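You operate a simulated robot arm through the tools that you are given. There is no shell and no other tool.

Carry out the task below with a simulated robot arm. There is one attempt and no reset: what you move stays moved.

JOB
Try the torch, shut the bottle and stand both in the clear crate.
Fine: switch the torch on, then off again; the sports bottle's spout is down. Set down upright: torch, sports bottle.

The check looks at the end state, three seconds after you hand in, the way a careful person would. Anything else that was tipped, shoved, dropped, spilled or broken makes it a failure.

ROBOT AND FRAMES
A 7-joint arm with a two-finger parallel gripper, fixed in place. Base frame: the origin is at the foot of the arm, x ahead of it, y to its left, z up. Readings come in mm, rad, newtons and seconds.
With the tool pointing down near the work surface it reaches from about 380 to 900 mm from the base axis. Its first joint turns from -2.496 to 2.496 rad. Payload 3 kg.
The tool frame sits at the grasp point between the pads (the TCP): z along the fingers, y along the line on which they close. The tips reach 30 mm beyond it. Largest opening 94 mm; finger width 28, thickness 10; the body of the gripper, 50 by 96 mm, starts 55 mm behind the TCP.
Orientation is that of the tool frame in the base frame, as a unit quaternion [w, x, y, z]. With the fingers straight down and closing along the base's y, the tool's x points along the base's -x, its y along +y and its z along -z.

CONTROLS
- The arm moves only by the tool step_arm. Its argument "rows" is a list of rows, each an object of numbers (a shift or turn left out is 0, a gripper value left out holds the last): "x", "y", "z": the shift along the base's x, y, z in mm; "ax", "ay", "az": the turn, a rotation vector about the base's x, y, z in rad; "claw": the finger opening in mm, from 0 to 94. In form: [{"x": .., "y": .., "z": .., "ax": .., "ay": .., "az": .., "claw": ..}, ...]. A call has 1 to 20 rows; each row shifts and turns the commanded pose from where the row before left it. Each row takes 0.2 s and may step no farther than 50 mm and 0.15 rad from the row before; otherwise, or with a gripper value out of range, the whole call is refused. A pose out of reach is approached as far as the arm can. The call stops where the force on the tool passes 40 N (or 10 N more than at its start, if that is more) or the arm is blocked; 0.2 s more then pass. Each finger travels about 72 mm/s and halts on what it meets, pressing with about 27 N; the grip force reading is that of the motor and also rises with nothing between the fingers. The clock runs only during rows and for 0.2 s after the last one: add rows that do not move to give the fingers time. The reply holds the time, the measured pose of the TCP, the force on the tool along the base axes, the opening and the grip force, in the units named above and with some noise, with the torque about the TCP (base axes, N m) and any sound that the robot's microphone picked up, and new pictures: "views" is both (left out), scene, wrist or none.
- Cameras (640 x 400 px; columns grow to the right, rows downward): "scene" is fixed at [48.2, 650.1, 1529.5]; the picture's right is [-0.55, -0.84, 0.00], its down [-0.42, 0.27, -0.87] and it looks along [0.72, -0.47, -0.50] (base axes); focal length 316 px, centre (320, 200). "wrist" rides on the gripper at [76, 14, -103] in the tool frame; the picture's right is [-0.18, 0.98, 0.00], its down [-0.75, -0.14, -0.64] and it looks along [-0.63, -0.12, 0.77] (tool axes); focal length 243 px, centre (320, 200). There is no depth. A picture from a camera that has moved, and an enlarged one, comes with that camera's place and axes in the base frame and with its lens.
- inspect(camera, box): a new picture of the part [left, top, right, bottom] of that camera's present view, enlarged. No time passes.
- hand_in(): hands the job in; it is judged then, once.

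Nothing tells you positions but the pictures and the camera data. Unless the task says otherwise, let go and move clear before handing in.

The tools are called after "Request:" as name(argument=value, ...) on one line, values as JSON. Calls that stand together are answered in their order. step_arm: Moves the arm, as the interface text tells. Its arguments: {"type":"object","properties":{"rows":{"type":"array"},"views":{"type":"string","enum":["both","scene","wrist","none"]}},"required":["rows"]} The other tools are called the same way: inspect (camera, box) takes an enlarged picture of a part of a camera's view; hand_in () hands the job in.

At the start:

```text
time_s: 0.0
tool_pos: [554.2, 164.7, 1285.7]
tcp_rot: [-0.001, 0.0, 1.0, 0.0]
contact_force: [0.9, 0.2, 0.6]
wrist_torque: [0.01, 0.01, 0.03]
opening: 94.4
grasp_force: 0.0
```

scene: 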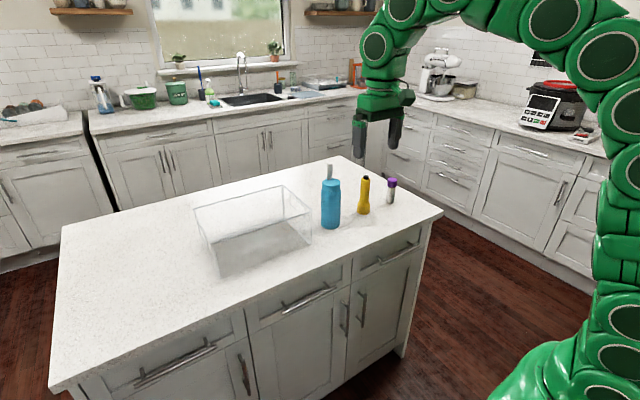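
wrist: 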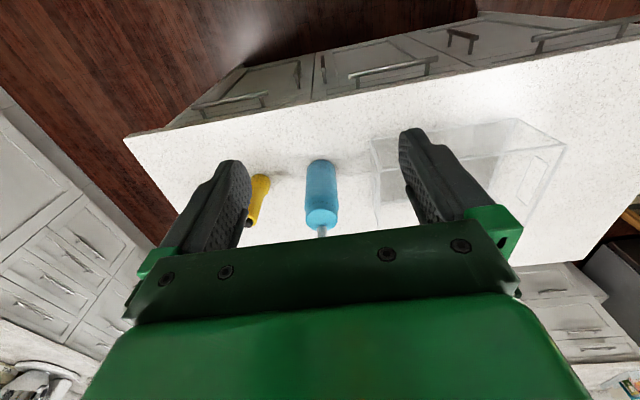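

I see a kitchen island with a clear crate, a blue bottle with an upright spout, a yellow torch and a small purple-capped item. I'll look closer before moving.

Request:
inspect(camera="scene", box=[290, 140, 430, 250])

Request:
inspect(camera="scene", box=[180, 160, 330, 290])

Request:
inspect(camera="wrist", box=[220, 120, 420, 250])

```text
3.64 times, centred on (360, 195) of scene
camera zoom: at [48.2, 650.1, 1529.5], right [-0.55, -0.84, 0.0], down [-0.42, 0.27, -0.87], along [0.72, -0.47, -0.5], focal length 1151 px, centre (174, 218)
```

zoom: 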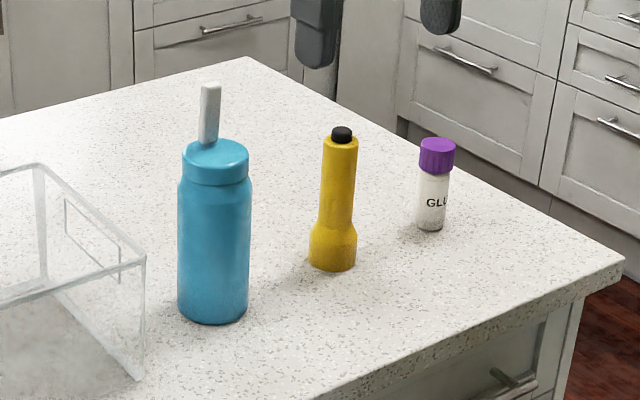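

```text
3.08 times, centred on (255, 225) of scene
camera zoom: at [48.2, 650.1, 1529.5], right [-0.55, -0.84, 0.0], down [-0.42, 0.27, -0.87], along [0.72, -0.47, -0.5], focal length 974 px, centre (520, 123)
```

zoom: 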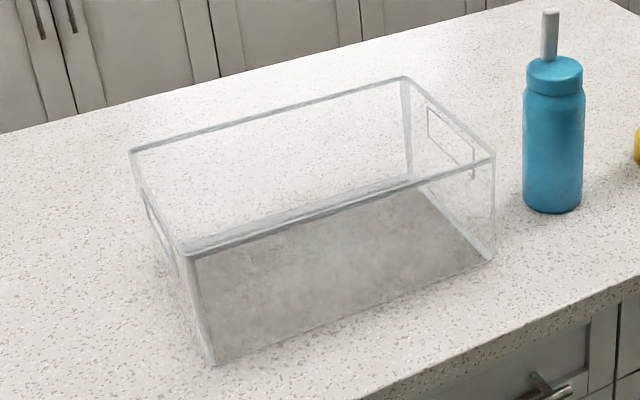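

```text
3.08 times, centred on (320, 185) of wrist
camera zoom: at [479.1, 178.8, 1389.0], right [0.18, 0.98, 0.0], down [0.75, -0.14, 0.64], along [0.63, -0.12, -0.77], focal length 746 px, centre (320, 246)
```

zoom: 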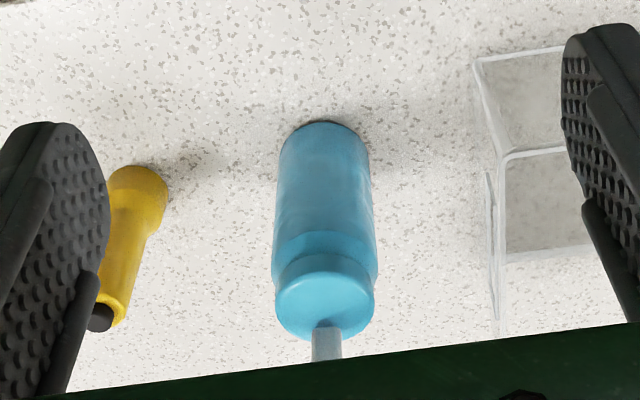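

The table top works out at about z=907 mm. By triangulation, the bottle is near (781,127), the torch near (784,-22), the glue near (783,-160), and the crate spans about x 725–918, y 238–530. I'll move closer to see the spout mechanism.

Request:
step_arm(rows=[{"x": 32, "y": -4, "z": -29}, {"x": 32, "y": -4, "z": -29}, {"x": 32, "y": -5, "z": -28}, {}])

```text
time_s: 1.0
tool_pos: [650.6, 151.3, 1199.2]
tcp_rot: [0.0, 0.0, 1.0, 0.001]
contact_force: [0.3, -0.4, -0.6]
wrist_torque: [0.0, -0.04, 0.01]
opening: 93.9
grasp_force: 0.0
camera wrist: at [574.9, 165.0, 1302.8], right [0.18, 0.98, 0.0], down [0.75, -0.14, 0.64], along [0.63, -0.12, -0.77], focal length 243 px, centre (320, 200)
```

scene: 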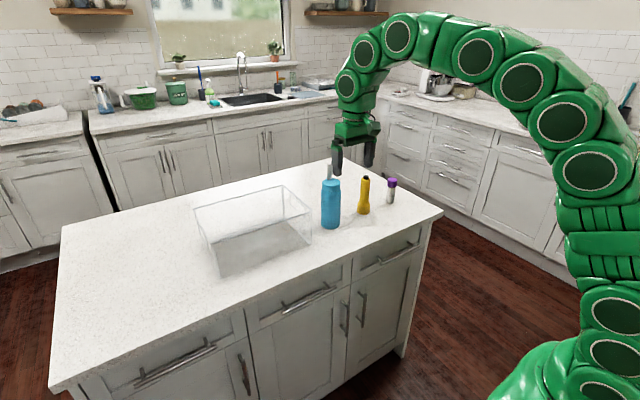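
wrist: 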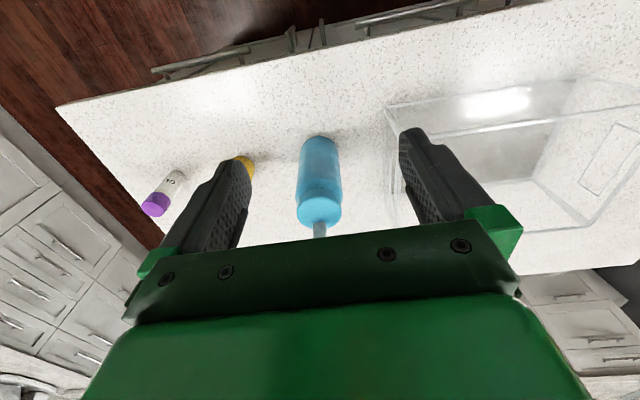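

The bottle is about centred in the wrist view, but its distance needs a better fix. I'll enlarge both views.

Request:
inspect(camera="wrist", box=[270, 120, 370, 245])

Request:
inspect(camera="scene", box=[300, 130, 410, 240])

Request:
inspect(camera="scene", box=[310, 150, 350, 190])

```text
3.20 times, centred on (320, 182) of wrist
camera zoom: at [574.9, 165.0, 1302.8], right [0.18, 0.98, 0.0], down [0.75, -0.14, 0.64], along [0.63, -0.12, -0.77], focal length 776 px, centre (320, 256)
```

zoom: 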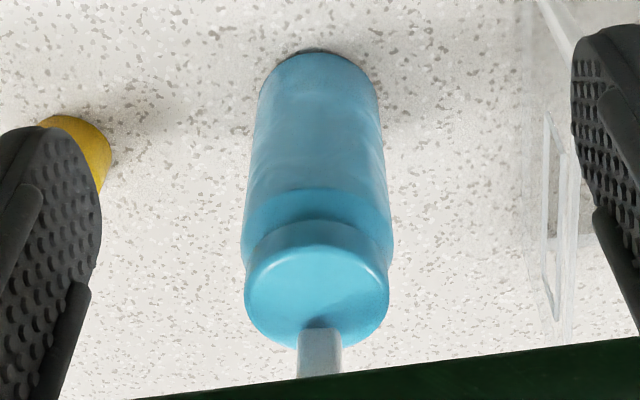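

```text
3.64 times, centred on (355, 185) of scene
camera zoom: at [48.2, 650.1, 1529.5], right [-0.55, -0.84, 0.0], down [-0.42, 0.27, -0.87], along [0.72, -0.47, -0.5], focal length 1151 px, centre (193, 254)
```

zoom: 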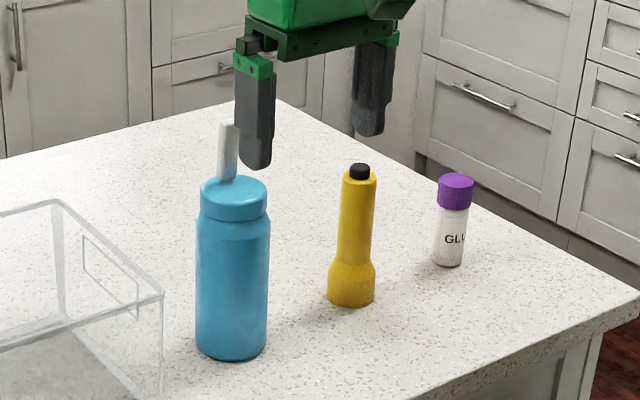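

```text
10.00 times, centred on (330, 170) of scene
camera zoom: at [48.2, 650.1, 1529.5], right [-0.55, -0.84, 0.0], down [-0.42, 0.27, -0.87], along [0.72, -0.47, -0.5], focal length 3164 px, centre (220, 500)
```

zoom: 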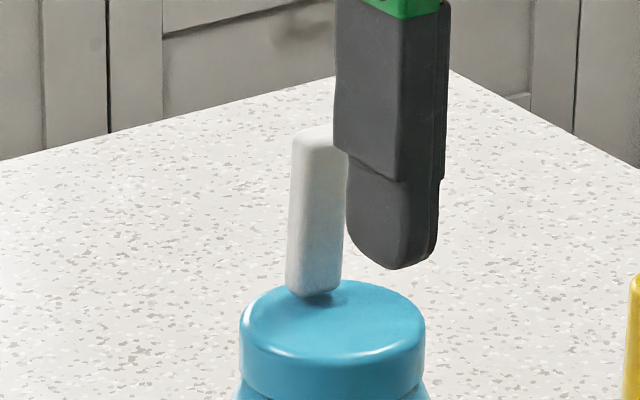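

The cap centre is about (786,125,1070). The spout stands at the cap's +x edge, near (806,120), with its top at about z=1127, so it should fold toward -x. I'll close the fingers and go around behind it above its height.

Request:
step_arm(rows=[{"x": 40, "y": -6, "claw": 0}, {"x": 40, "y": -6}, {"x": 40, "y": -6}, {"x": 40, "y": -6}, {"x": 40, "y": -6}, {}, {}])

```text
time_s: 2.6
tool_pos: [761.0, 134.0, 1200.7]
tcp_rot: [-0.001, 0.0, 1.0, 0.001]
contact_force: [0.1, -0.2, -0.2]
wrist_torque: [0.01, 0.0, 0.05]
opening: 0.0
grasp_force: 27.4
out of reach, approached as far as the arm can: row 3, 4, 5
camera wrist: at [685.3, 148.4, 1303.1], right [0.18, 0.98, 0.0], down [0.75, -0.14, 0.64], along [0.63, -0.12, -0.77], focal length 243 px, centre (320, 200)
```

scene: 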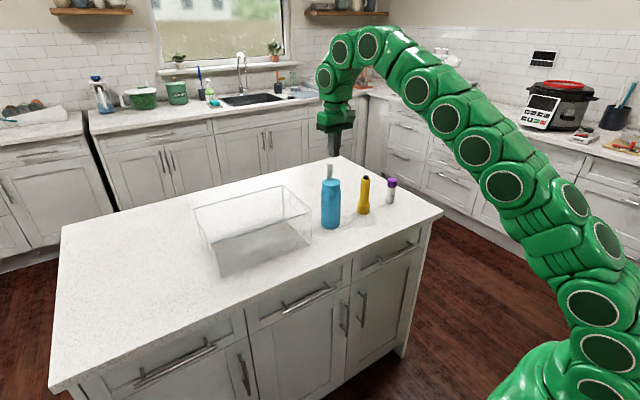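
wrist: 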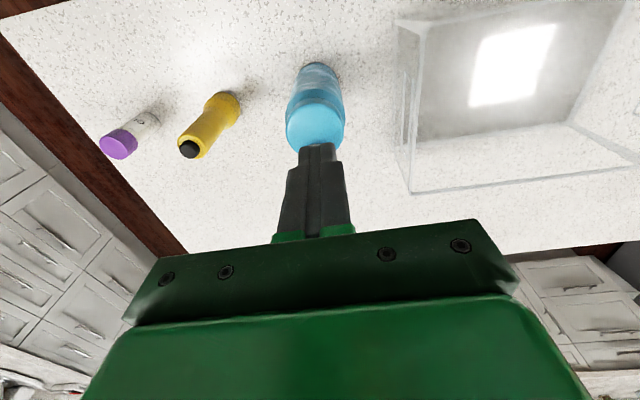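

The arm can only reach about x=761 at this height with the tool straight down. So I'll turn the gripper 90° about z, so the fingers close along x, and tilt it forward. One finger will push the spout while the other braces the cap.

Request:
step_arm(rows=[{"x": -40, "z": 10, "az": 0.1428}, {"x": -40, "z": 10, "az": 0.1428}, {"x": -20, "az": 0.1428, "claw": 92}, {"az": 0.1428}, {"az": 0.1428}, {"az": 0.1428}, {"az": 0.1428}, {"az": 0.1428}, {"az": 0.1428}, {"az": 0.1428}, {"az": 0.1428}, {}])

```text
time_s: 5.2
tool_pos: [660.8, 136.1, 1221.2]
tcp_rot: [0.0, 0.708, -0.706, 0.0]
contact_force: [-0.5, 0.3, 0.3]
wrist_torque: [-0.03, 0.01, 0.01]
opening: 92.2
grasp_force: 0.0
camera wrist: at [647.1, 59.1, 1323.3], right [-0.98, 0.18, 0.0], down [0.14, 0.75, 0.64], along [0.12, 0.63, -0.77], focal length 243 px, centre (320, 200)
```

scene: 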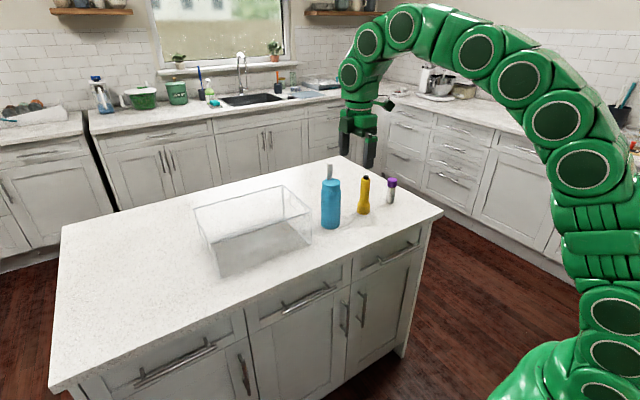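
wrist: 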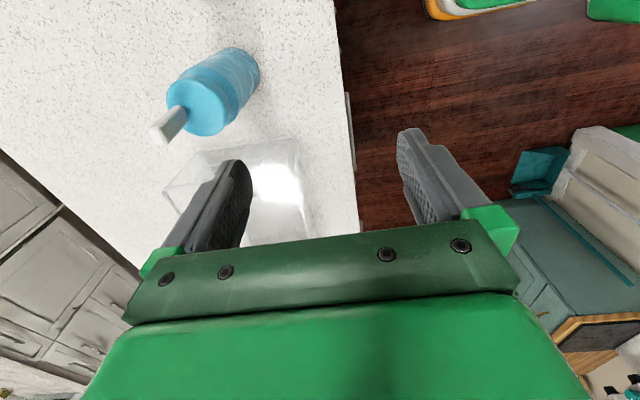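

The turn worked, and the commanded pose follows the measured one. The wrist camera now sees the bottle from the -y side, so I'll enlarge it to locate the spout.

Request:
inspect(camera="wrist", box=[130, 30, 290, 160])

```text
3.08 times, centred on (210, 95) of wrist
camera zoom: at [647.1, 59.1, 1323.3], right [-0.98, 0.18, 0.0], down [0.14, 0.75, 0.64], along [0.12, 0.63, -0.77], focal length 746 px, centre (658, 523)
```

zoom: 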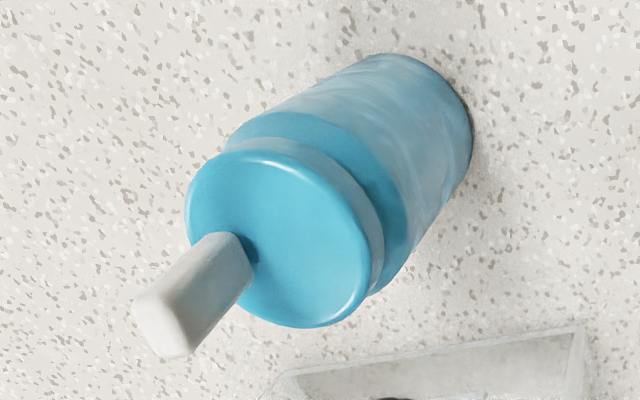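

The spout is about vertical at (807,124), with its top at about z=1123, right at the cap's +x edge. I'll tilt 0.3 rad forward, place the fingers so they straddle the spout and cap, and stay above for now.

Request:
step_arm(rows=[{"ay": -0.15}, {"ay": -0.15}, {"x": 31, "y": -3, "z": -14}, {"x": 31, "y": -3, "z": -14}, {"x": 31, "y": -3, "z": -14}, {"x": 31, "y": -3, "z": -14}, {}])

```text
time_s: 6.8
tool_pos: [784.6, 123.2, 1163.8]
tcp_rot: [-0.105, 0.699, -0.699, 0.106]
contact_force: [-0.7, 0.0, 0.4]
wrist_torque: [0.0, 0.0, -0.01]
opening: 92.0
grasp_force: 0.1
camera wrist: at [741.4, 46.9, 1258.2], right [-0.94, 0.18, -0.29], down [-0.05, 0.75, 0.66], along [0.34, 0.63, -0.7], focal length 243 px, centre (320, 200)
```

scene: 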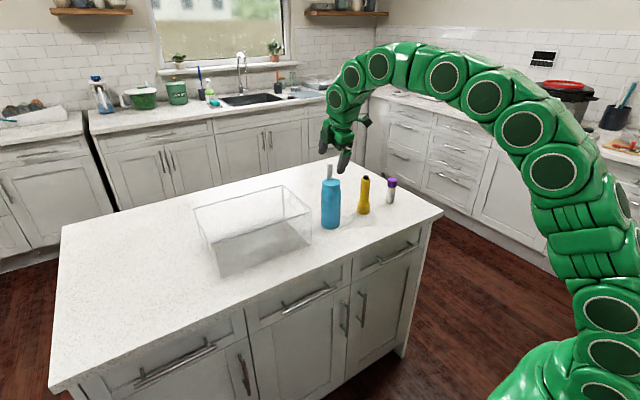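
wrist: 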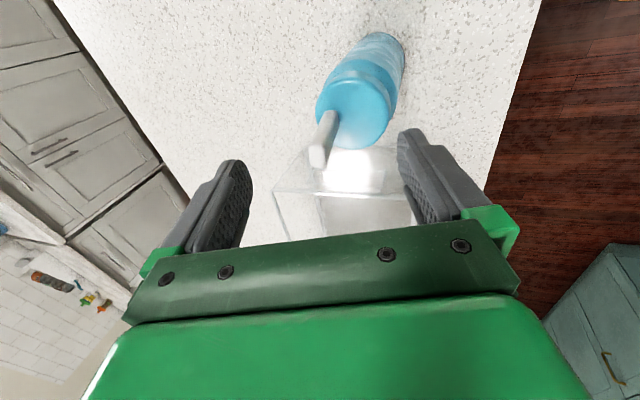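

The gripper is above the bottle with the spout between the fingers. I'll check the alignment in both views before lowering.

Request:
inspect(camera="scene", box=[300, 110, 380, 190])

Request:
inspect(camera="wrist", box=[200, 20, 450, 220])

```text
5.00 times, centred on (340, 150) of scene
camera zoom: at [48.2, 650.1, 1529.5], right [-0.55, -0.84, 0.0], down [-0.42, 0.27, -0.87], along [0.72, -0.47, -0.5], focal length 1582 px, centre (220, 450)
```

zoom: 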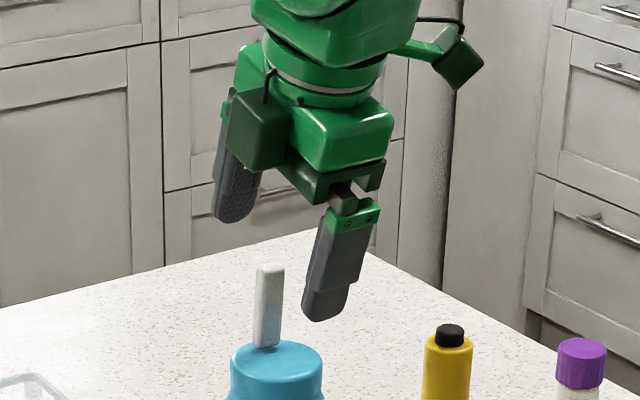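

```text
2.00 times, centred on (325, 120) of wrist
camera zoom: at [741.4, 46.9, 1258.2], right [-0.94, 0.18, -0.29], down [-0.05, 0.75, 0.66], along [0.34, 0.63, -0.7], focal length 485 px, centre (310, 360)
```

zoom: 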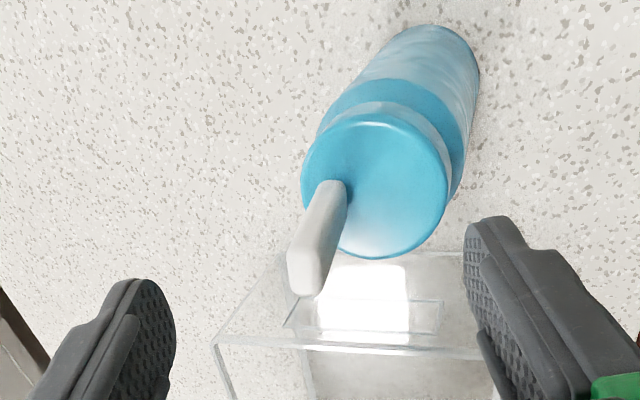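

The predicted cap centre matches the picture. The spout top is near x=800, so both sides have clearance, and I'll lower so the fingers straddle it.

Request:
step_arm(rows=[{"z": -20}, {"z": -20}, {"z": -11}, {"z": -11}, {}])

Request:
inspect(camera="scene", box=[300, 130, 380, 210])

Request:
inspect(camera="wrist", box=[150, 60, 450, 240])

```text
time_s: 8.0
tool_pos: [784.7, 121.6, 1102.3]
tcp_rot: [0.105, -0.699, 0.7, -0.105]
contact_force: [0.2, -0.6, -0.1]
wrist_torque: [0.04, 0.01, -0.04]
opening: 91.9
grasp_force: 0.2
camera wrist: at [741.0, 46.5, 1196.3], right [-0.94, 0.18, -0.29], down [-0.05, 0.75, 0.66], along [0.34, 0.63, -0.7], focal length 243 px, centre (320, 200)
```

scene: 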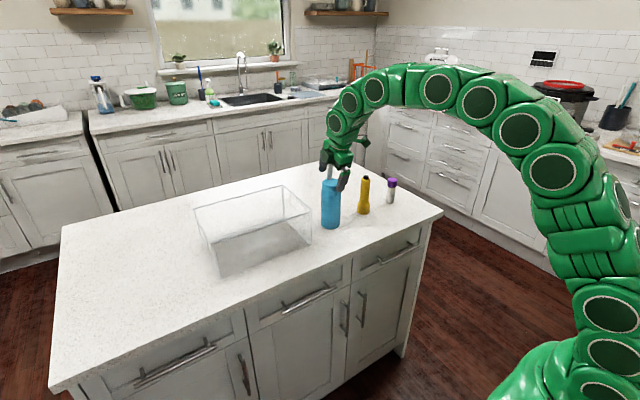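
wrist: 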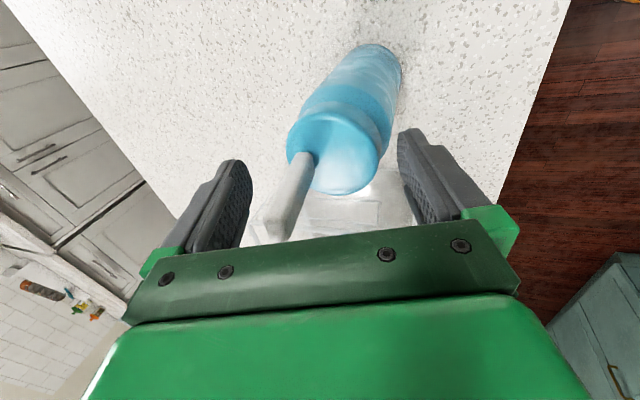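

```text
5.00 times, centred on (340, 170) of scene
camera zoom: at [48.2, 650.1, 1529.5], right [-0.55, -0.84, 0.0], down [-0.42, 0.27, -0.87], along [0.72, -0.47, -0.5], focal length 1582 px, centre (220, 350)
```

zoom: 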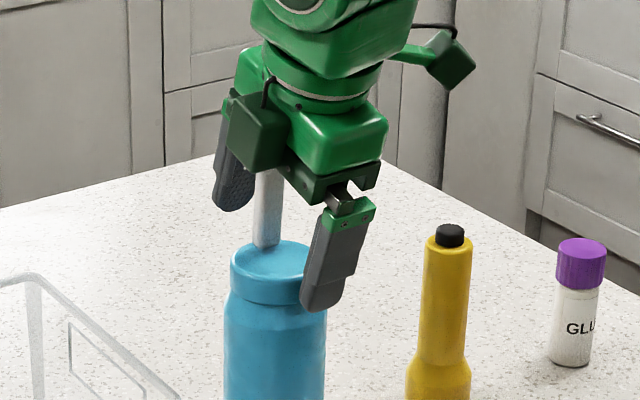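

```text
2.13 times, centred on (300, 150) of wrist
camera zoom: at [741.0, 46.5, 1196.3], right [-0.94, 0.18, -0.29], down [-0.05, 0.75, 0.66], along [0.34, 0.63, -0.7], focal length 518 px, centre (363, 307)
```

zoom: 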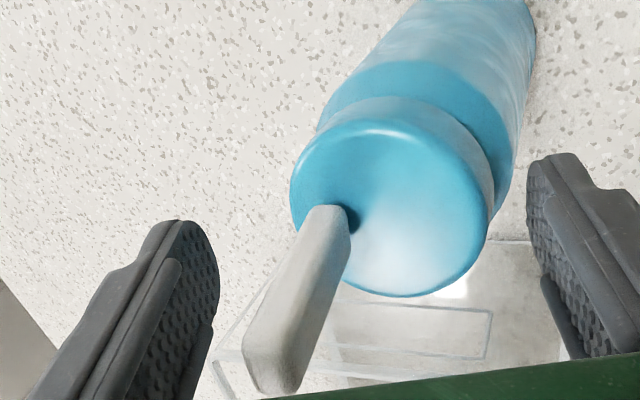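

The fingers straddle the cap and spout with clearance. Now I'll close in steps while shifting the tool back, so the rear finger stays put beside the cap and the front finger advances on the spout.

Request:
step_arm(rows=[{"x": -1.5, "z": 0, "claw": 88}, {"x": -1.5, "claw": 84}, {"x": -1.5, "claw": 80}, {"x": -1.5, "claw": 76}, {}], views="none")

Request:
inspect(camera="scene", box=[300, 130, 380, 230])

Request:
inspect(camera="wrist", box=[150, 60, 450, 240])

```text
time_s: 9.2
tool_pos: [778.5, 123.7, 1102.3]
tcp_rot: [0.105, -0.699, 0.7, -0.106]
contact_force: [0.6, -0.2, 0.4]
wrist_torque: [0.0, 0.03, -0.02]
opening: 76.1
grasp_force: 0.1
```

```text
4.00 times, centred on (340, 180) of scene
camera zoom: at [48.2, 650.1, 1529.5], right [-0.55, -0.84, 0.0], down [-0.42, 0.27, -0.87], along [0.72, -0.47, -0.5], focal length 1266 px, centre (240, 280)
```

zoom: 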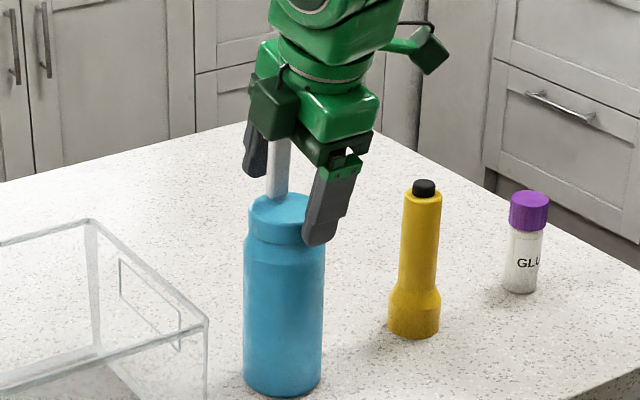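

```text
2.13 times, centred on (300, 150) of wrist
camera zoom: at [735.1, 47.1, 1196.3], right [-0.94, 0.18, -0.29], down [-0.05, 0.75, 0.66], along [0.34, 0.63, -0.7], focal length 518 px, centre (363, 307)
```

zoom: 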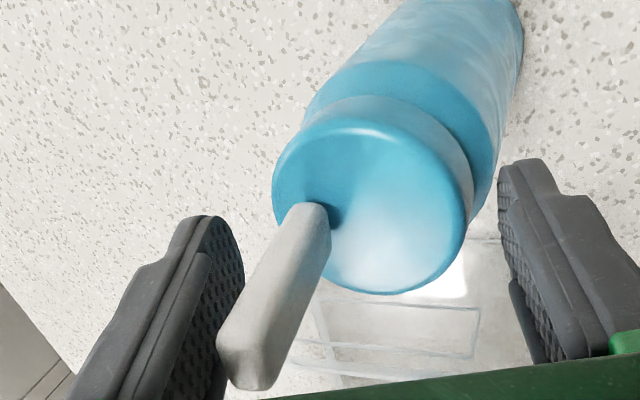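

The front finger is about to touch the spout and the bottle is unmoved. I'll continue in small steps.

Request:
step_arm(rows=[{"x": -1.8, "z": -0.5, "claw": 72}, {"x": -1.8, "z": -0.5, "claw": 68}, {"x": -1.8, "z": -0.5, "claw": 64}, {}], views="none")

Request:
inspect(camera="scene", box=[300, 130, 380, 230])

Request:
inspect(camera="wrist", box=[150, 60, 450, 240])

```text
time_s: 10.2
tool_pos: [773.9, 123.8, 1102.0]
tcp_rot: [0.106, -0.698, 0.7, -0.106]
contact_force: [-0.8, -0.4, 0.5]
wrist_torque: [-0.02, -0.01, 0.03]
opening: 63.9
grasp_force: 0.9
```

```text
4.00 times, centred on (340, 180) of scene
camera zoom: at [48.2, 650.1, 1529.5], right [-0.55, -0.84, 0.0], down [-0.42, 0.27, -0.87], along [0.72, -0.47, -0.5], focal length 1266 px, centre (240, 280)
```

zoom: 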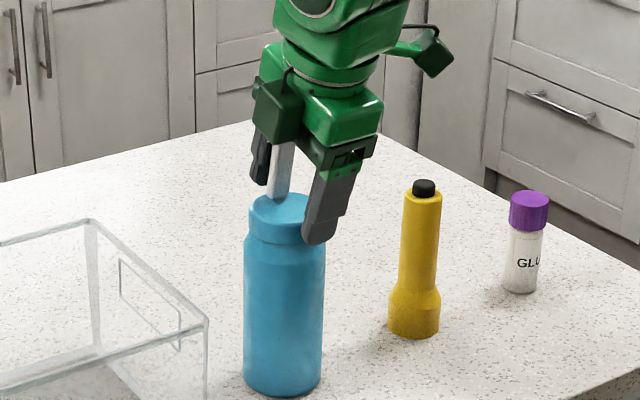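

```text
2.13 times, centred on (300, 150) of wrist
camera zoom: at [729.9, 47.0, 1195.3], right [-0.94, 0.18, -0.29], down [-0.05, 0.75, 0.66], along [0.34, 0.63, -0.7], focal length 518 px, centre (363, 307)
```

zoom: 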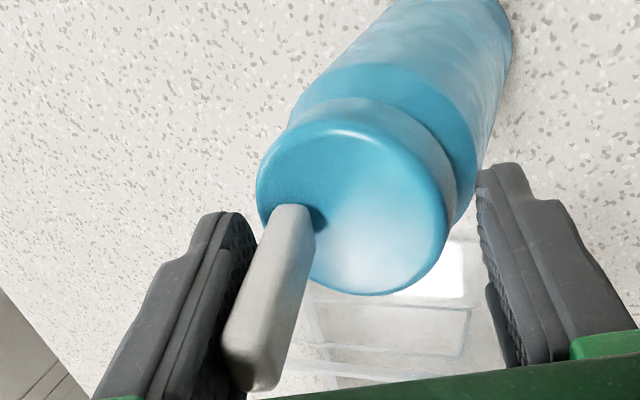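

The spout is starting to lean toward -x and the bottle is still upright. I'll keep going.

Request:
step_arm(rows=[{"x": -1.9, "z": -0.5, "claw": 60}, {"x": -1.9, "z": -0.5, "claw": 56}, {"x": -1.9, "z": -0.5, "claw": 52}, {"x": -1.9, "z": -0.5, "claw": 48}, {}], views="none")

Request:
inspect(camera="scene", box=[300, 130, 380, 230])

Request:
inspect(camera="wrist", box=[150, 60, 450, 240])

```text
time_s: 11.4
tool_pos: [766.1, 123.9, 1098.8]
tcp_rot: [-0.107, 0.699, -0.699, 0.107]
contact_force: [3.2, 0.1, 10.4]
wrist_torque: [0.12, -0.25, 0.02]
opening: 50.6
grasp_force: 27.4
```

```text
4.00 times, centred on (340, 180) of scene
camera zoom: at [48.2, 650.1, 1529.5], right [-0.55, -0.84, 0.0], down [-0.42, 0.27, -0.87], along [0.72, -0.47, -0.5], focal length 1266 px, centre (240, 280)
```

zoom: 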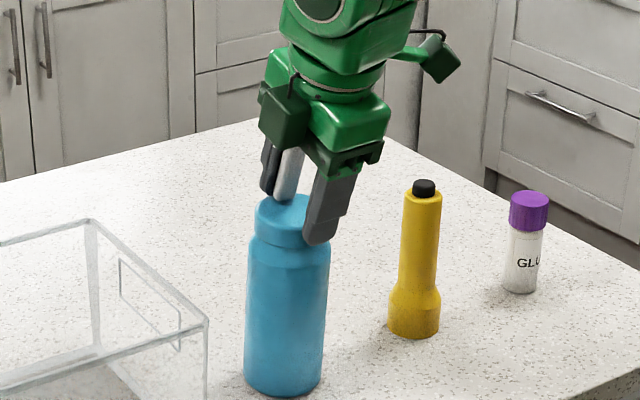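

```text
2.13 times, centred on (300, 150) of wrist
camera zoom: at [722.3, 46.9, 1193.8], right [-0.94, 0.18, -0.29], down [-0.06, 0.75, 0.66], along [0.34, 0.63, -0.7], focal length 518 px, centre (363, 307)
```

zoom: 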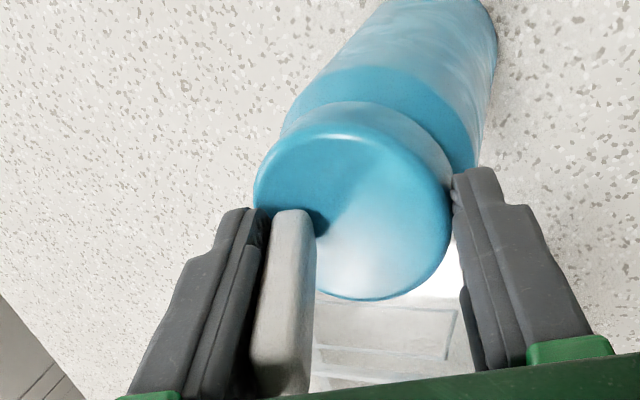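

The front finger now lies flat along the leaning spout and its tip is near the hinge, so squeezing further only loads the cap. I'll open up and see whether the spout stays leaning.

Request:
step_arm(rows=[{"claw": 54}, {"claw": 60}, {"claw": 70}, {"claw": 84}, {}], views="none")

Request:
inspect(camera="scene", box=[300, 130, 380, 230])

Request:
inspect(camera="wrist", box=[150, 60, 450, 240])

```text
time_s: 12.6
tool_pos: [766.6, 124.4, 1099.7]
tcp_rot: [-0.106, 0.699, -0.699, 0.107]
contact_force: [-0.5, 0.2, 0.5]
wrist_torque: [-0.02, -0.01, 0.0]
opening: 84.3
grasp_force: 0.1
```

```text
4.00 times, centred on (340, 180) of scene
camera zoom: at [48.2, 650.1, 1529.5], right [-0.55, -0.84, 0.0], down [-0.42, 0.27, -0.87], along [0.72, -0.47, -0.5], focal length 1266 px, centre (240, 280)
```

zoom: 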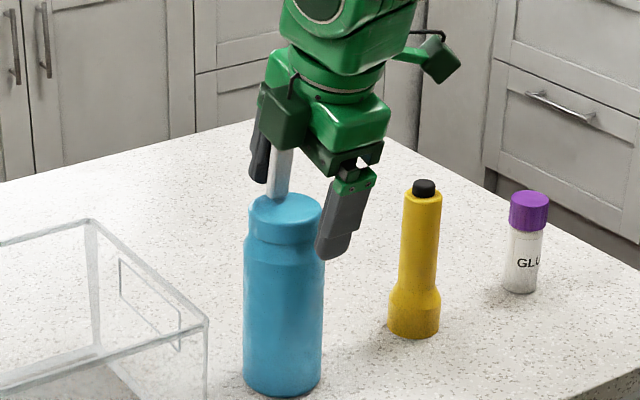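

```text
2.13 times, centred on (300, 150) of wrist
camera zoom: at [722.3, 46.9, 1193.2], right [-0.94, 0.18, -0.29], down [-0.05, 0.75, 0.66], along [0.34, 0.63, -0.7], focal length 518 px, centre (363, 307)
```

zoom: 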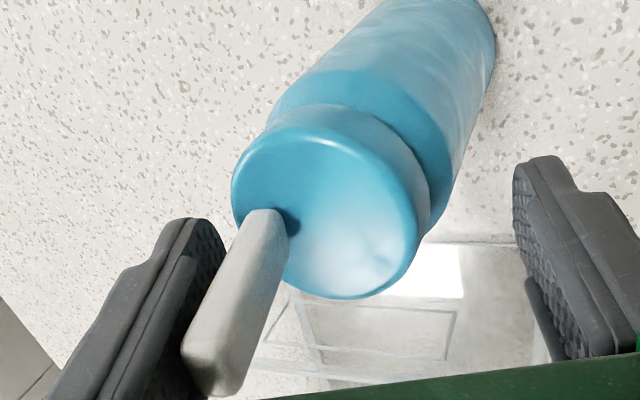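

The bottle settled back upright and the spout seems to have kept some lean. I'll measure that more closely.

Request:
inspect(camera="scene", box=[310, 150, 350, 190])

```text
10.00 times, centred on (330, 170) of scene
camera zoom: at [48.2, 650.1, 1529.5], right [-0.55, -0.84, 0.0], down [-0.42, 0.27, -0.87], along [0.72, -0.47, -0.5], focal length 3164 px, centre (220, 500)
```

zoom: 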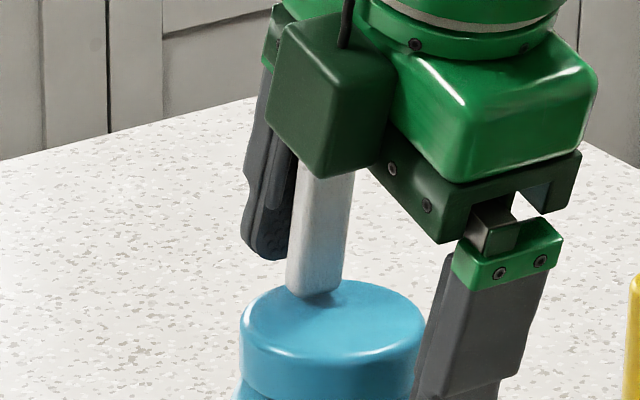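

The spout kept about 6° of lean, so it's a friction hinge and folds toward -x. I'll rise and tilt further to about 0.75 rad, so the front finger can push high on the spout while the rear finger stays low against the cap.

Request:
step_arm(rows=[{"z": 30, "claw": 92}, {"z": 30}, {"z": 15}, {"ay": -0.15}, {"ay": -0.15}, {"ay": -0.15}, {"x": -3.5}, {}])

Request:
inspect(camera="scene", box=[300, 120, 380, 200])

```text
time_s: 14.4
tool_pos: [761.9, 122.9, 1173.9]
tcp_rot: [0.259, -0.658, 0.658, -0.259]
contact_force: [0.0, 0.1, 0.3]
wrist_torque: [-0.02, 0.0, 0.03]
opening: 92.1
grasp_force: 0.0
camera wrist: at [682.0, 46.9, 1239.3], right [-0.72, 0.18, -0.67], down [-0.33, 0.75, 0.57], along [0.61, 0.63, -0.48], focal length 243 px, centre (320, 200)
```

scene: 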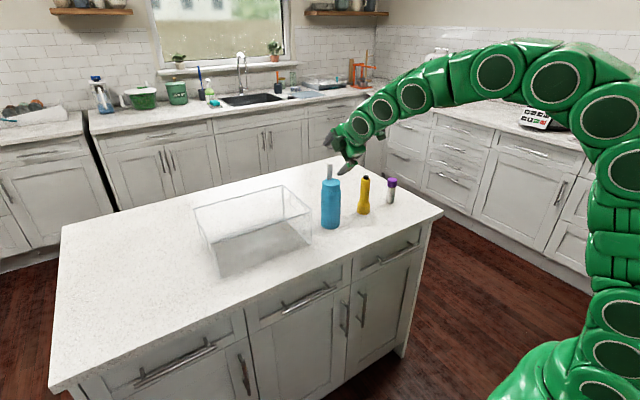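
wrist: 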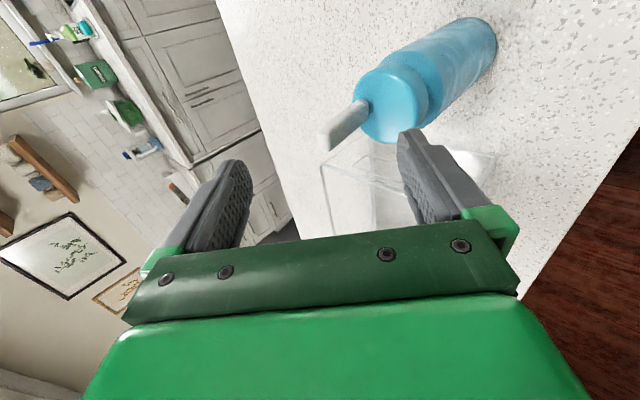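

```text
5.00 times, centred on (340, 160) of scene
camera zoom: at [48.2, 650.1, 1529.5], right [-0.55, -0.84, 0.0], down [-0.42, 0.27, -0.87], along [0.72, -0.47, -0.5], focal length 1582 px, centre (220, 400)
```

zoom: 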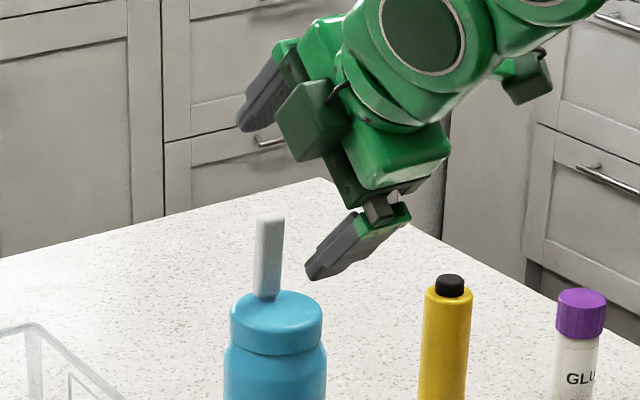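

The tilt worked and the spout still leans slightly toward -x. I'll lower so the rear finger is beside the cap and the front finger is just behind the spout top.

Request:
step_arm(rows=[{"z": -20}, {"z": -20}, {"z": -15}, {}], views="none")

Request:
inspect(camera="scene", box=[300, 120, 380, 200])

Request:
inspect(camera="wrist", box=[180, 20, 480, 240])

```text
time_s: 15.4
tool_pos: [763.7, 123.3, 1117.6]
tcp_rot: [-0.259, 0.658, -0.658, 0.259]
contact_force: [-0.8, -0.5, 0.1]
wrist_torque: [0.0, 0.03, -0.01]
opening: 92.2
grasp_force: 0.1
```

```text
5.00 times, centred on (340, 160) of scene
camera zoom: at [48.2, 650.1, 1529.5], right [-0.55, -0.84, 0.0], down [-0.42, 0.27, -0.87], along [0.72, -0.47, -0.5], focal length 1582 px, centre (220, 400)
```

zoom: 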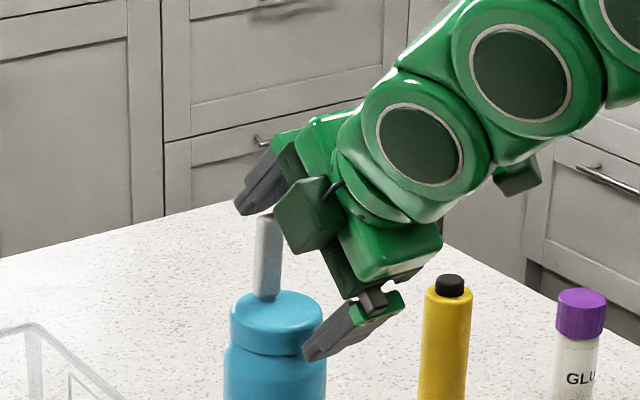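

```text
1.82 times, centred on (330, 130) of wrist
camera zoom: at [682.8, 46.4, 1183.3], right [-0.72, 0.18, -0.67], down [-0.33, 0.75, 0.57], along [0.61, 0.63, -0.48], focal length 441 px, centre (302, 327)
```

zoom: 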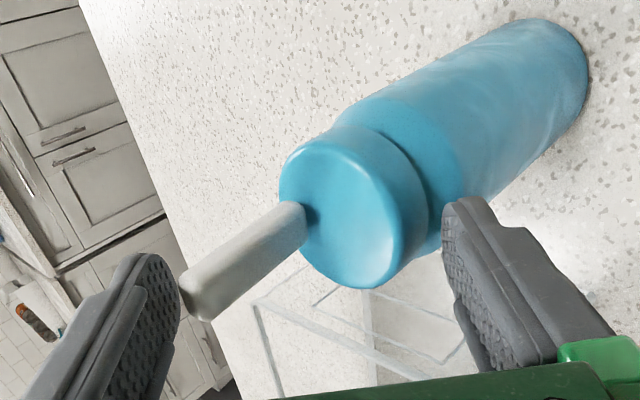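

The positions look right: the front finger is just above and behind the spout end, and the rear finger is beside the cap. I'll lower a bit more and close step by step with compensation.

Request:
step_arm(rows=[{"z": -9}, {"x": -1.2, "z": -1.3, "claw": 88}, {"x": -1.2, "z": -1.3, "claw": 84}, {"x": -1.2, "z": -1.3, "claw": 80}, {"x": -1.2, "z": -1.3, "claw": 76}, {}], views="none")

Request:
inspect(camera="scene", box=[300, 120, 380, 200])

Request:
inspect(camera="wrist", box=[180, 20, 480, 240])

```text
time_s: 16.8
tool_pos: [756.0, 123.5, 1102.0]
tcp_rot: [0.257, -0.658, 0.659, -0.258]
contact_force: [0.2, 0.4, 0.4]
wrist_torque: [0.02, 0.02, 0.0]
opening: 76.2
grasp_force: 0.2
```

```text
5.00 times, centred on (340, 160) of scene
camera zoom: at [48.2, 650.1, 1529.5], right [-0.55, -0.84, 0.0], down [-0.42, 0.27, -0.87], along [0.72, -0.47, -0.5], focal length 1582 px, centre (220, 400)
```

zoom: 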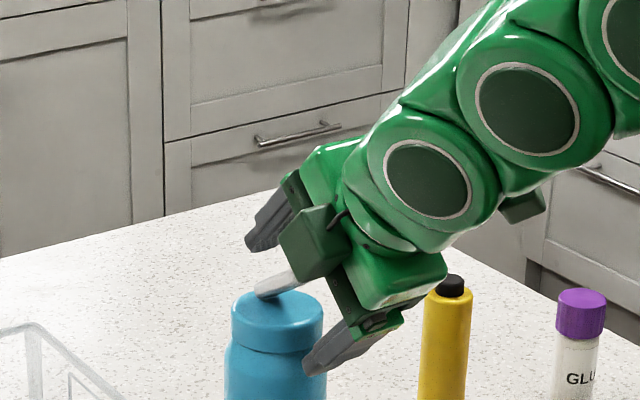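

```text
1.82 times, centred on (330, 130) of wrist
camera zoom: at [677.3, 46.5, 1168.2], right [-0.72, 0.18, -0.67], down [-0.33, 0.75, 0.57], along [0.61, 0.63, -0.48], focal length 441 px, centre (302, 327)
```

zoom: 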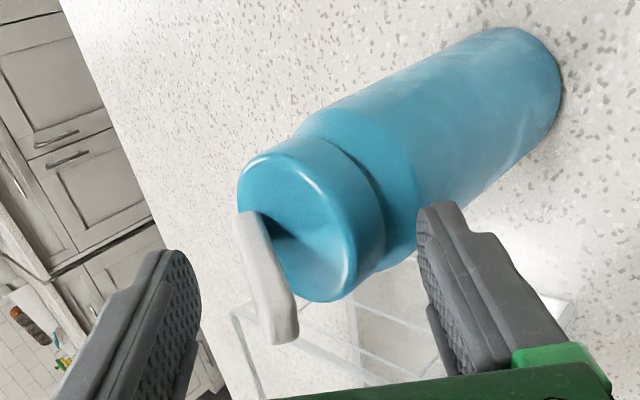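

The spout swung well over toward -x, and the bottle looks upright. I'll look closer to see how far it folded.

Request:
inspect(camera="scene", box=[315, 155, 355, 195])

Request:
inspect(camera="wrist", box=[270, 90, 370, 215])

```text
10.00 times, centred on (335, 175) of scene
camera zoom: at [48.2, 650.1, 1529.5], right [-0.55, -0.84, 0.0], down [-0.42, 0.27, -0.87], along [0.72, -0.47, -0.5], focal length 3164 px, centre (170, 450)
```

zoom: 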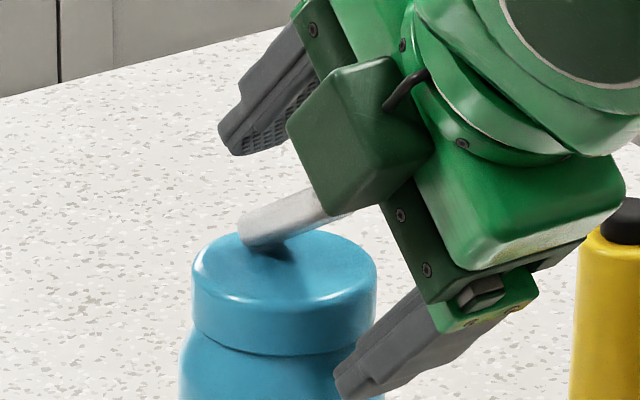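

```text
3.20 times, centred on (320, 152) of wrist
camera zoom: at [677.3, 46.5, 1168.2], right [-0.72, 0.18, -0.67], down [-0.33, 0.75, 0.57], along [0.61, 0.63, -0.48], focal length 776 px, centre (320, 352)
```

zoom: 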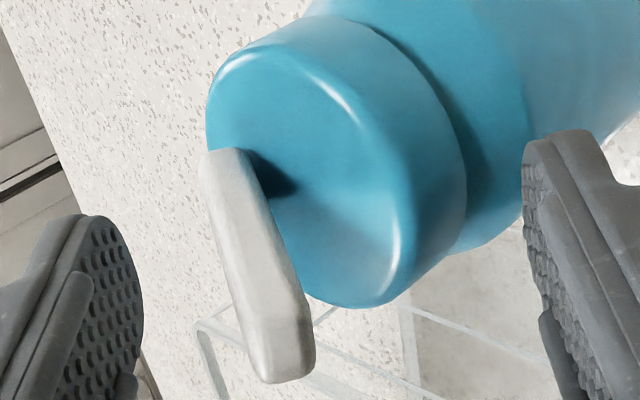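

The spout is now about 57° over and staying there. I'll back out along the finger axis, close the fingers, tilt back to about 0.3 rad, and press down from above the spout's free part.

Request:
step_arm(rows=[{"x": -27, "z": 29}, {"x": -27, "z": 29}, {"z": 20, "claw": 0}, {"ay": 0.15}, {"ay": 0.15}, {"ay": 0.15}, {"x": 30, "z": -10}, {"x": 30, "z": -10}, {}])

Request:
inspect(camera="scene", box=[300, 120, 380, 200])

Request:
inspect(camera="wrist", box=[180, 20, 480, 240])

```text
time_s: 18.8
tool_pos: [763.0, 123.3, 1162.0]
tcp_rot: [-0.105, 0.7, -0.699, 0.104]
contact_force: [0.5, -0.5, -0.9]
wrist_torque: [-0.01, 0.01, 0.01]
opening: 0.0
grasp_force: 27.2
camera wrist: at [719.8, 47.3, 1255.8], right [-0.94, 0.18, -0.29], down [-0.05, 0.75, 0.66], along [0.34, 0.63, -0.7], focal length 243 px, centre (320, 200)
```

scene: 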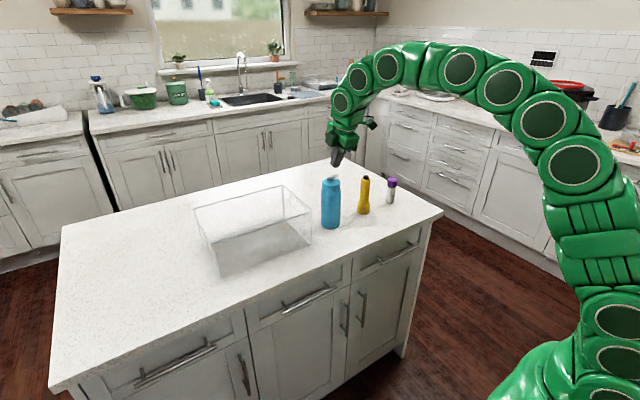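
wrist: 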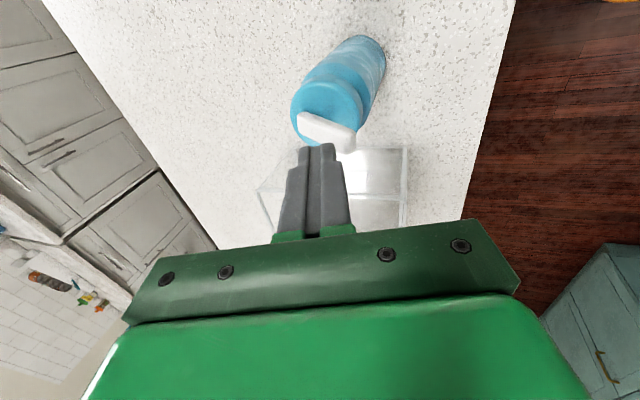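

```text
5.00 times, centred on (340, 160) of scene
camera zoom: at [48.2, 650.1, 1529.5], right [-0.55, -0.84, 0.0], down [-0.42, 0.27, -0.87], along [0.72, -0.47, -0.5], focal length 1582 px, centre (220, 400)
```

zoom: 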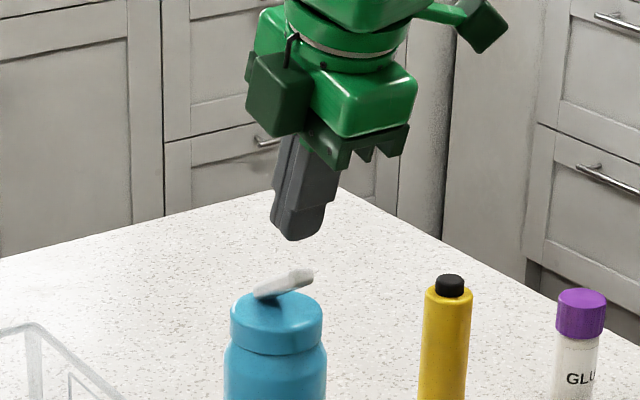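

```text
1.82 times, centred on (330, 130) of wrist
camera zoom: at [719.8, 47.3, 1255.8], right [-0.94, 0.18, -0.29], down [-0.05, 0.75, 0.66], along [0.34, 0.63, -0.7], focal length 441 px, centre (302, 327)
```

zoom: 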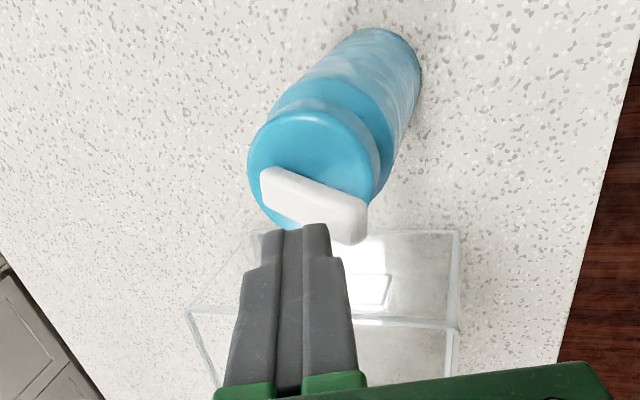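

The fingertips are above the leaning spout, over the cap's interior. I'll press down in small steps.

Request:
step_arm(rows=[{"z": -10}, {"z": -10}, {"z": -8}, {"z": -5}, {"z": -4}, {}], views="none")

Request:
inspect(camera="scene", box=[300, 140, 380, 240])

Request:
inspect(camera="wrist", box=[180, 20, 480, 240])

```text
time_s: 20.2
tool_pos: [763.7, 123.6, 1126.7]
tcp_rot: [0.106, -0.699, 0.699, -0.106]
contact_force: [-0.4, -0.2, 0.6]
wrist_torque: [0.02, 0.01, 0.03]
opening: 0.0
grasp_force: 25.9
```

```text
4.00 times, centred on (340, 190) of scene
camera zoom: at [48.2, 650.1, 1529.5], right [-0.55, -0.84, 0.0], down [-0.42, 0.27, -0.87], along [0.72, -0.47, -0.5], focal length 1266 px, centre (240, 240)
```

zoom: 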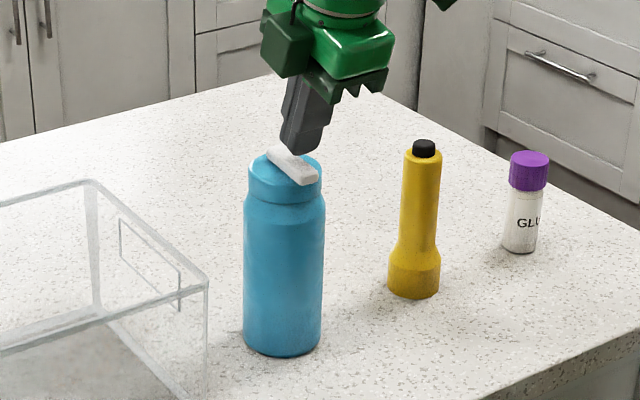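

```text
1.82 times, centred on (330, 130) of wrist
camera zoom: at [719.9, 47.0, 1219.6], right [-0.94, 0.18, -0.29], down [-0.05, 0.75, 0.66], along [0.34, 0.63, -0.7], focal length 441 px, centre (302, 327)
```

zoom: 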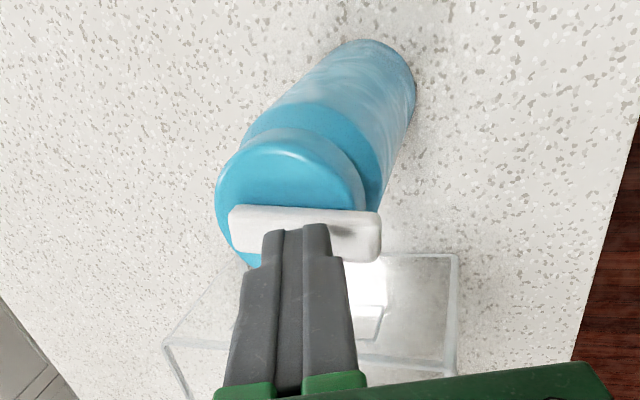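

The spout snapped to nearly flat across the cap. I'll press a little further to seat it, watching the force.

Request:
step_arm(rows=[{"z": -4}, {"z": -4}, {"z": -3}, {"z": -2}, {}], views="none")

Request:
inspect(camera="scene", box=[310, 150, 350, 190])

```text
time_s: 21.3
tool_pos: [763.8, 123.3, 1118.4]
tcp_rot: [0.108, -0.698, 0.699, -0.108]
contact_force: [-6.3, -1.1, 21.2]
wrist_torque: [0.04, 0.18, 0.04]
opening: 0.0
grasp_force: 26.6
stopped in row 5: the force on the tool passed its limit at 41 N (the readings are from after the stop); the commanded pose is now the measured one
```

```text
10.00 times, centred on (330, 170) of scene
camera zoom: at [48.2, 650.1, 1529.5], right [-0.55, -0.84, 0.0], down [-0.42, 0.27, -0.87], along [0.72, -0.47, -0.5], focal length 3164 px, centre (220, 500)
```

zoom: 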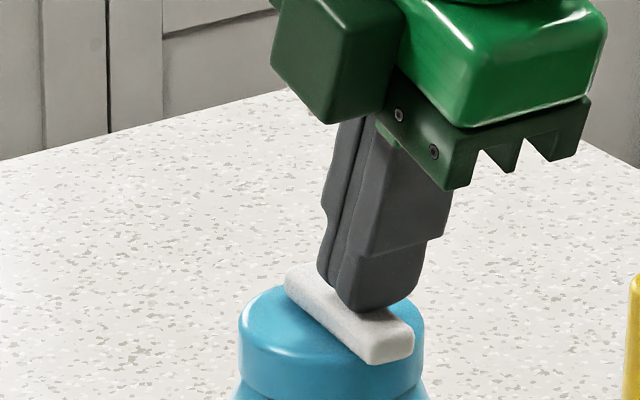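

The spout is pressed flat against its stop at over 40 N. I'll lift off, return the tool to straight down with fingers closing along y, and head toward the torch.

Request:
step_arm(rows=[{"z": 25}, {"z": 30}, {"x": -5, "ay": 0.15}, {"x": -5, "ay": 0.15}, {"y": -30, "az": -0.1428}, {"y": -30, "az": -0.1428}, {"y": -30, "az": -0.1428}, {"y": -30, "az": -0.1428}, {"y": -20, "az": -0.1428}, {"az": -0.1428}, {"az": -0.1428}, {"az": -0.1428}, {"az": -0.1428}, {"az": -0.1428}, {"az": -0.1428}, {}])

Request:
inspect(camera="scene", box=[300, 120, 420, 240])

Request:
inspect(camera="wrist", box=[180, 20, 480, 240])

```text
time_s: 24.7
tool_pos: [753.6, -18.1, 1171.5]
tcp_rot: [0.0, 0.001, 1.0, -0.003]
contact_force: [-0.7, 0.2, -1.0]
wrist_torque: [-0.03, 0.03, 0.03]
opening: 0.1
grasp_force: 27.1
camera wrist: at [678.6, -2.4, 1273.3], right [0.19, 0.98, -0.01], down [0.75, -0.14, 0.64], along [0.63, -0.12, -0.77], focal length 243 px, centre (320, 200)
```

scene: 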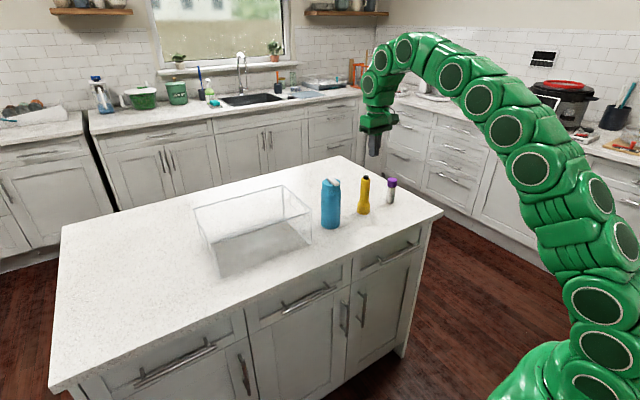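
wrist: 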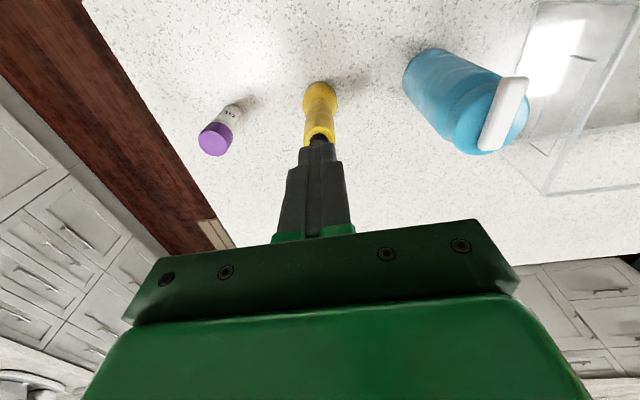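

```text
3.33 times, centred on (360, 180) of scene
camera zoom: at [48.2, 650.1, 1529.5], right [-0.55, -0.84, 0.0], down [-0.42, 0.27, -0.87], along [0.72, -0.47, -0.5], focal length 1055 px, centre (187, 267)
```

zoom: 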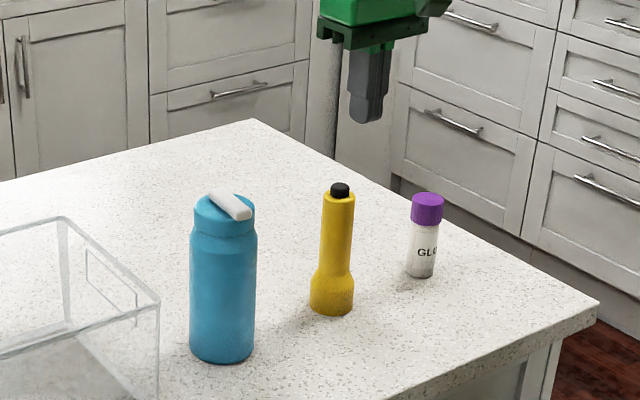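

```text
1.82 times, centred on (330, 130) of wrist
camera zoom: at [678.6, -2.4, 1273.3], right [0.19, 0.98, -0.01], down [0.75, -0.14, 0.64], along [0.63, -0.12, -0.77], focal length 441 px, centre (302, 327)
```

zoom: 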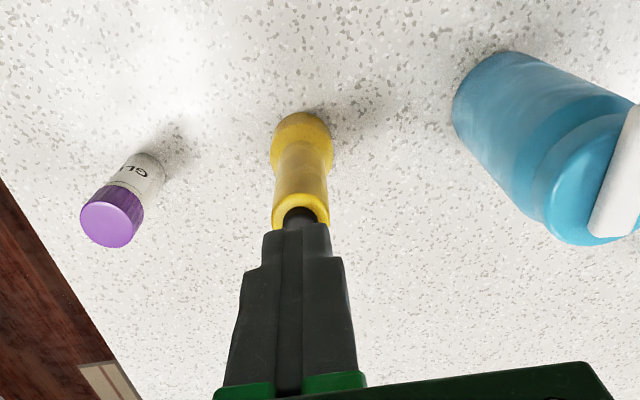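

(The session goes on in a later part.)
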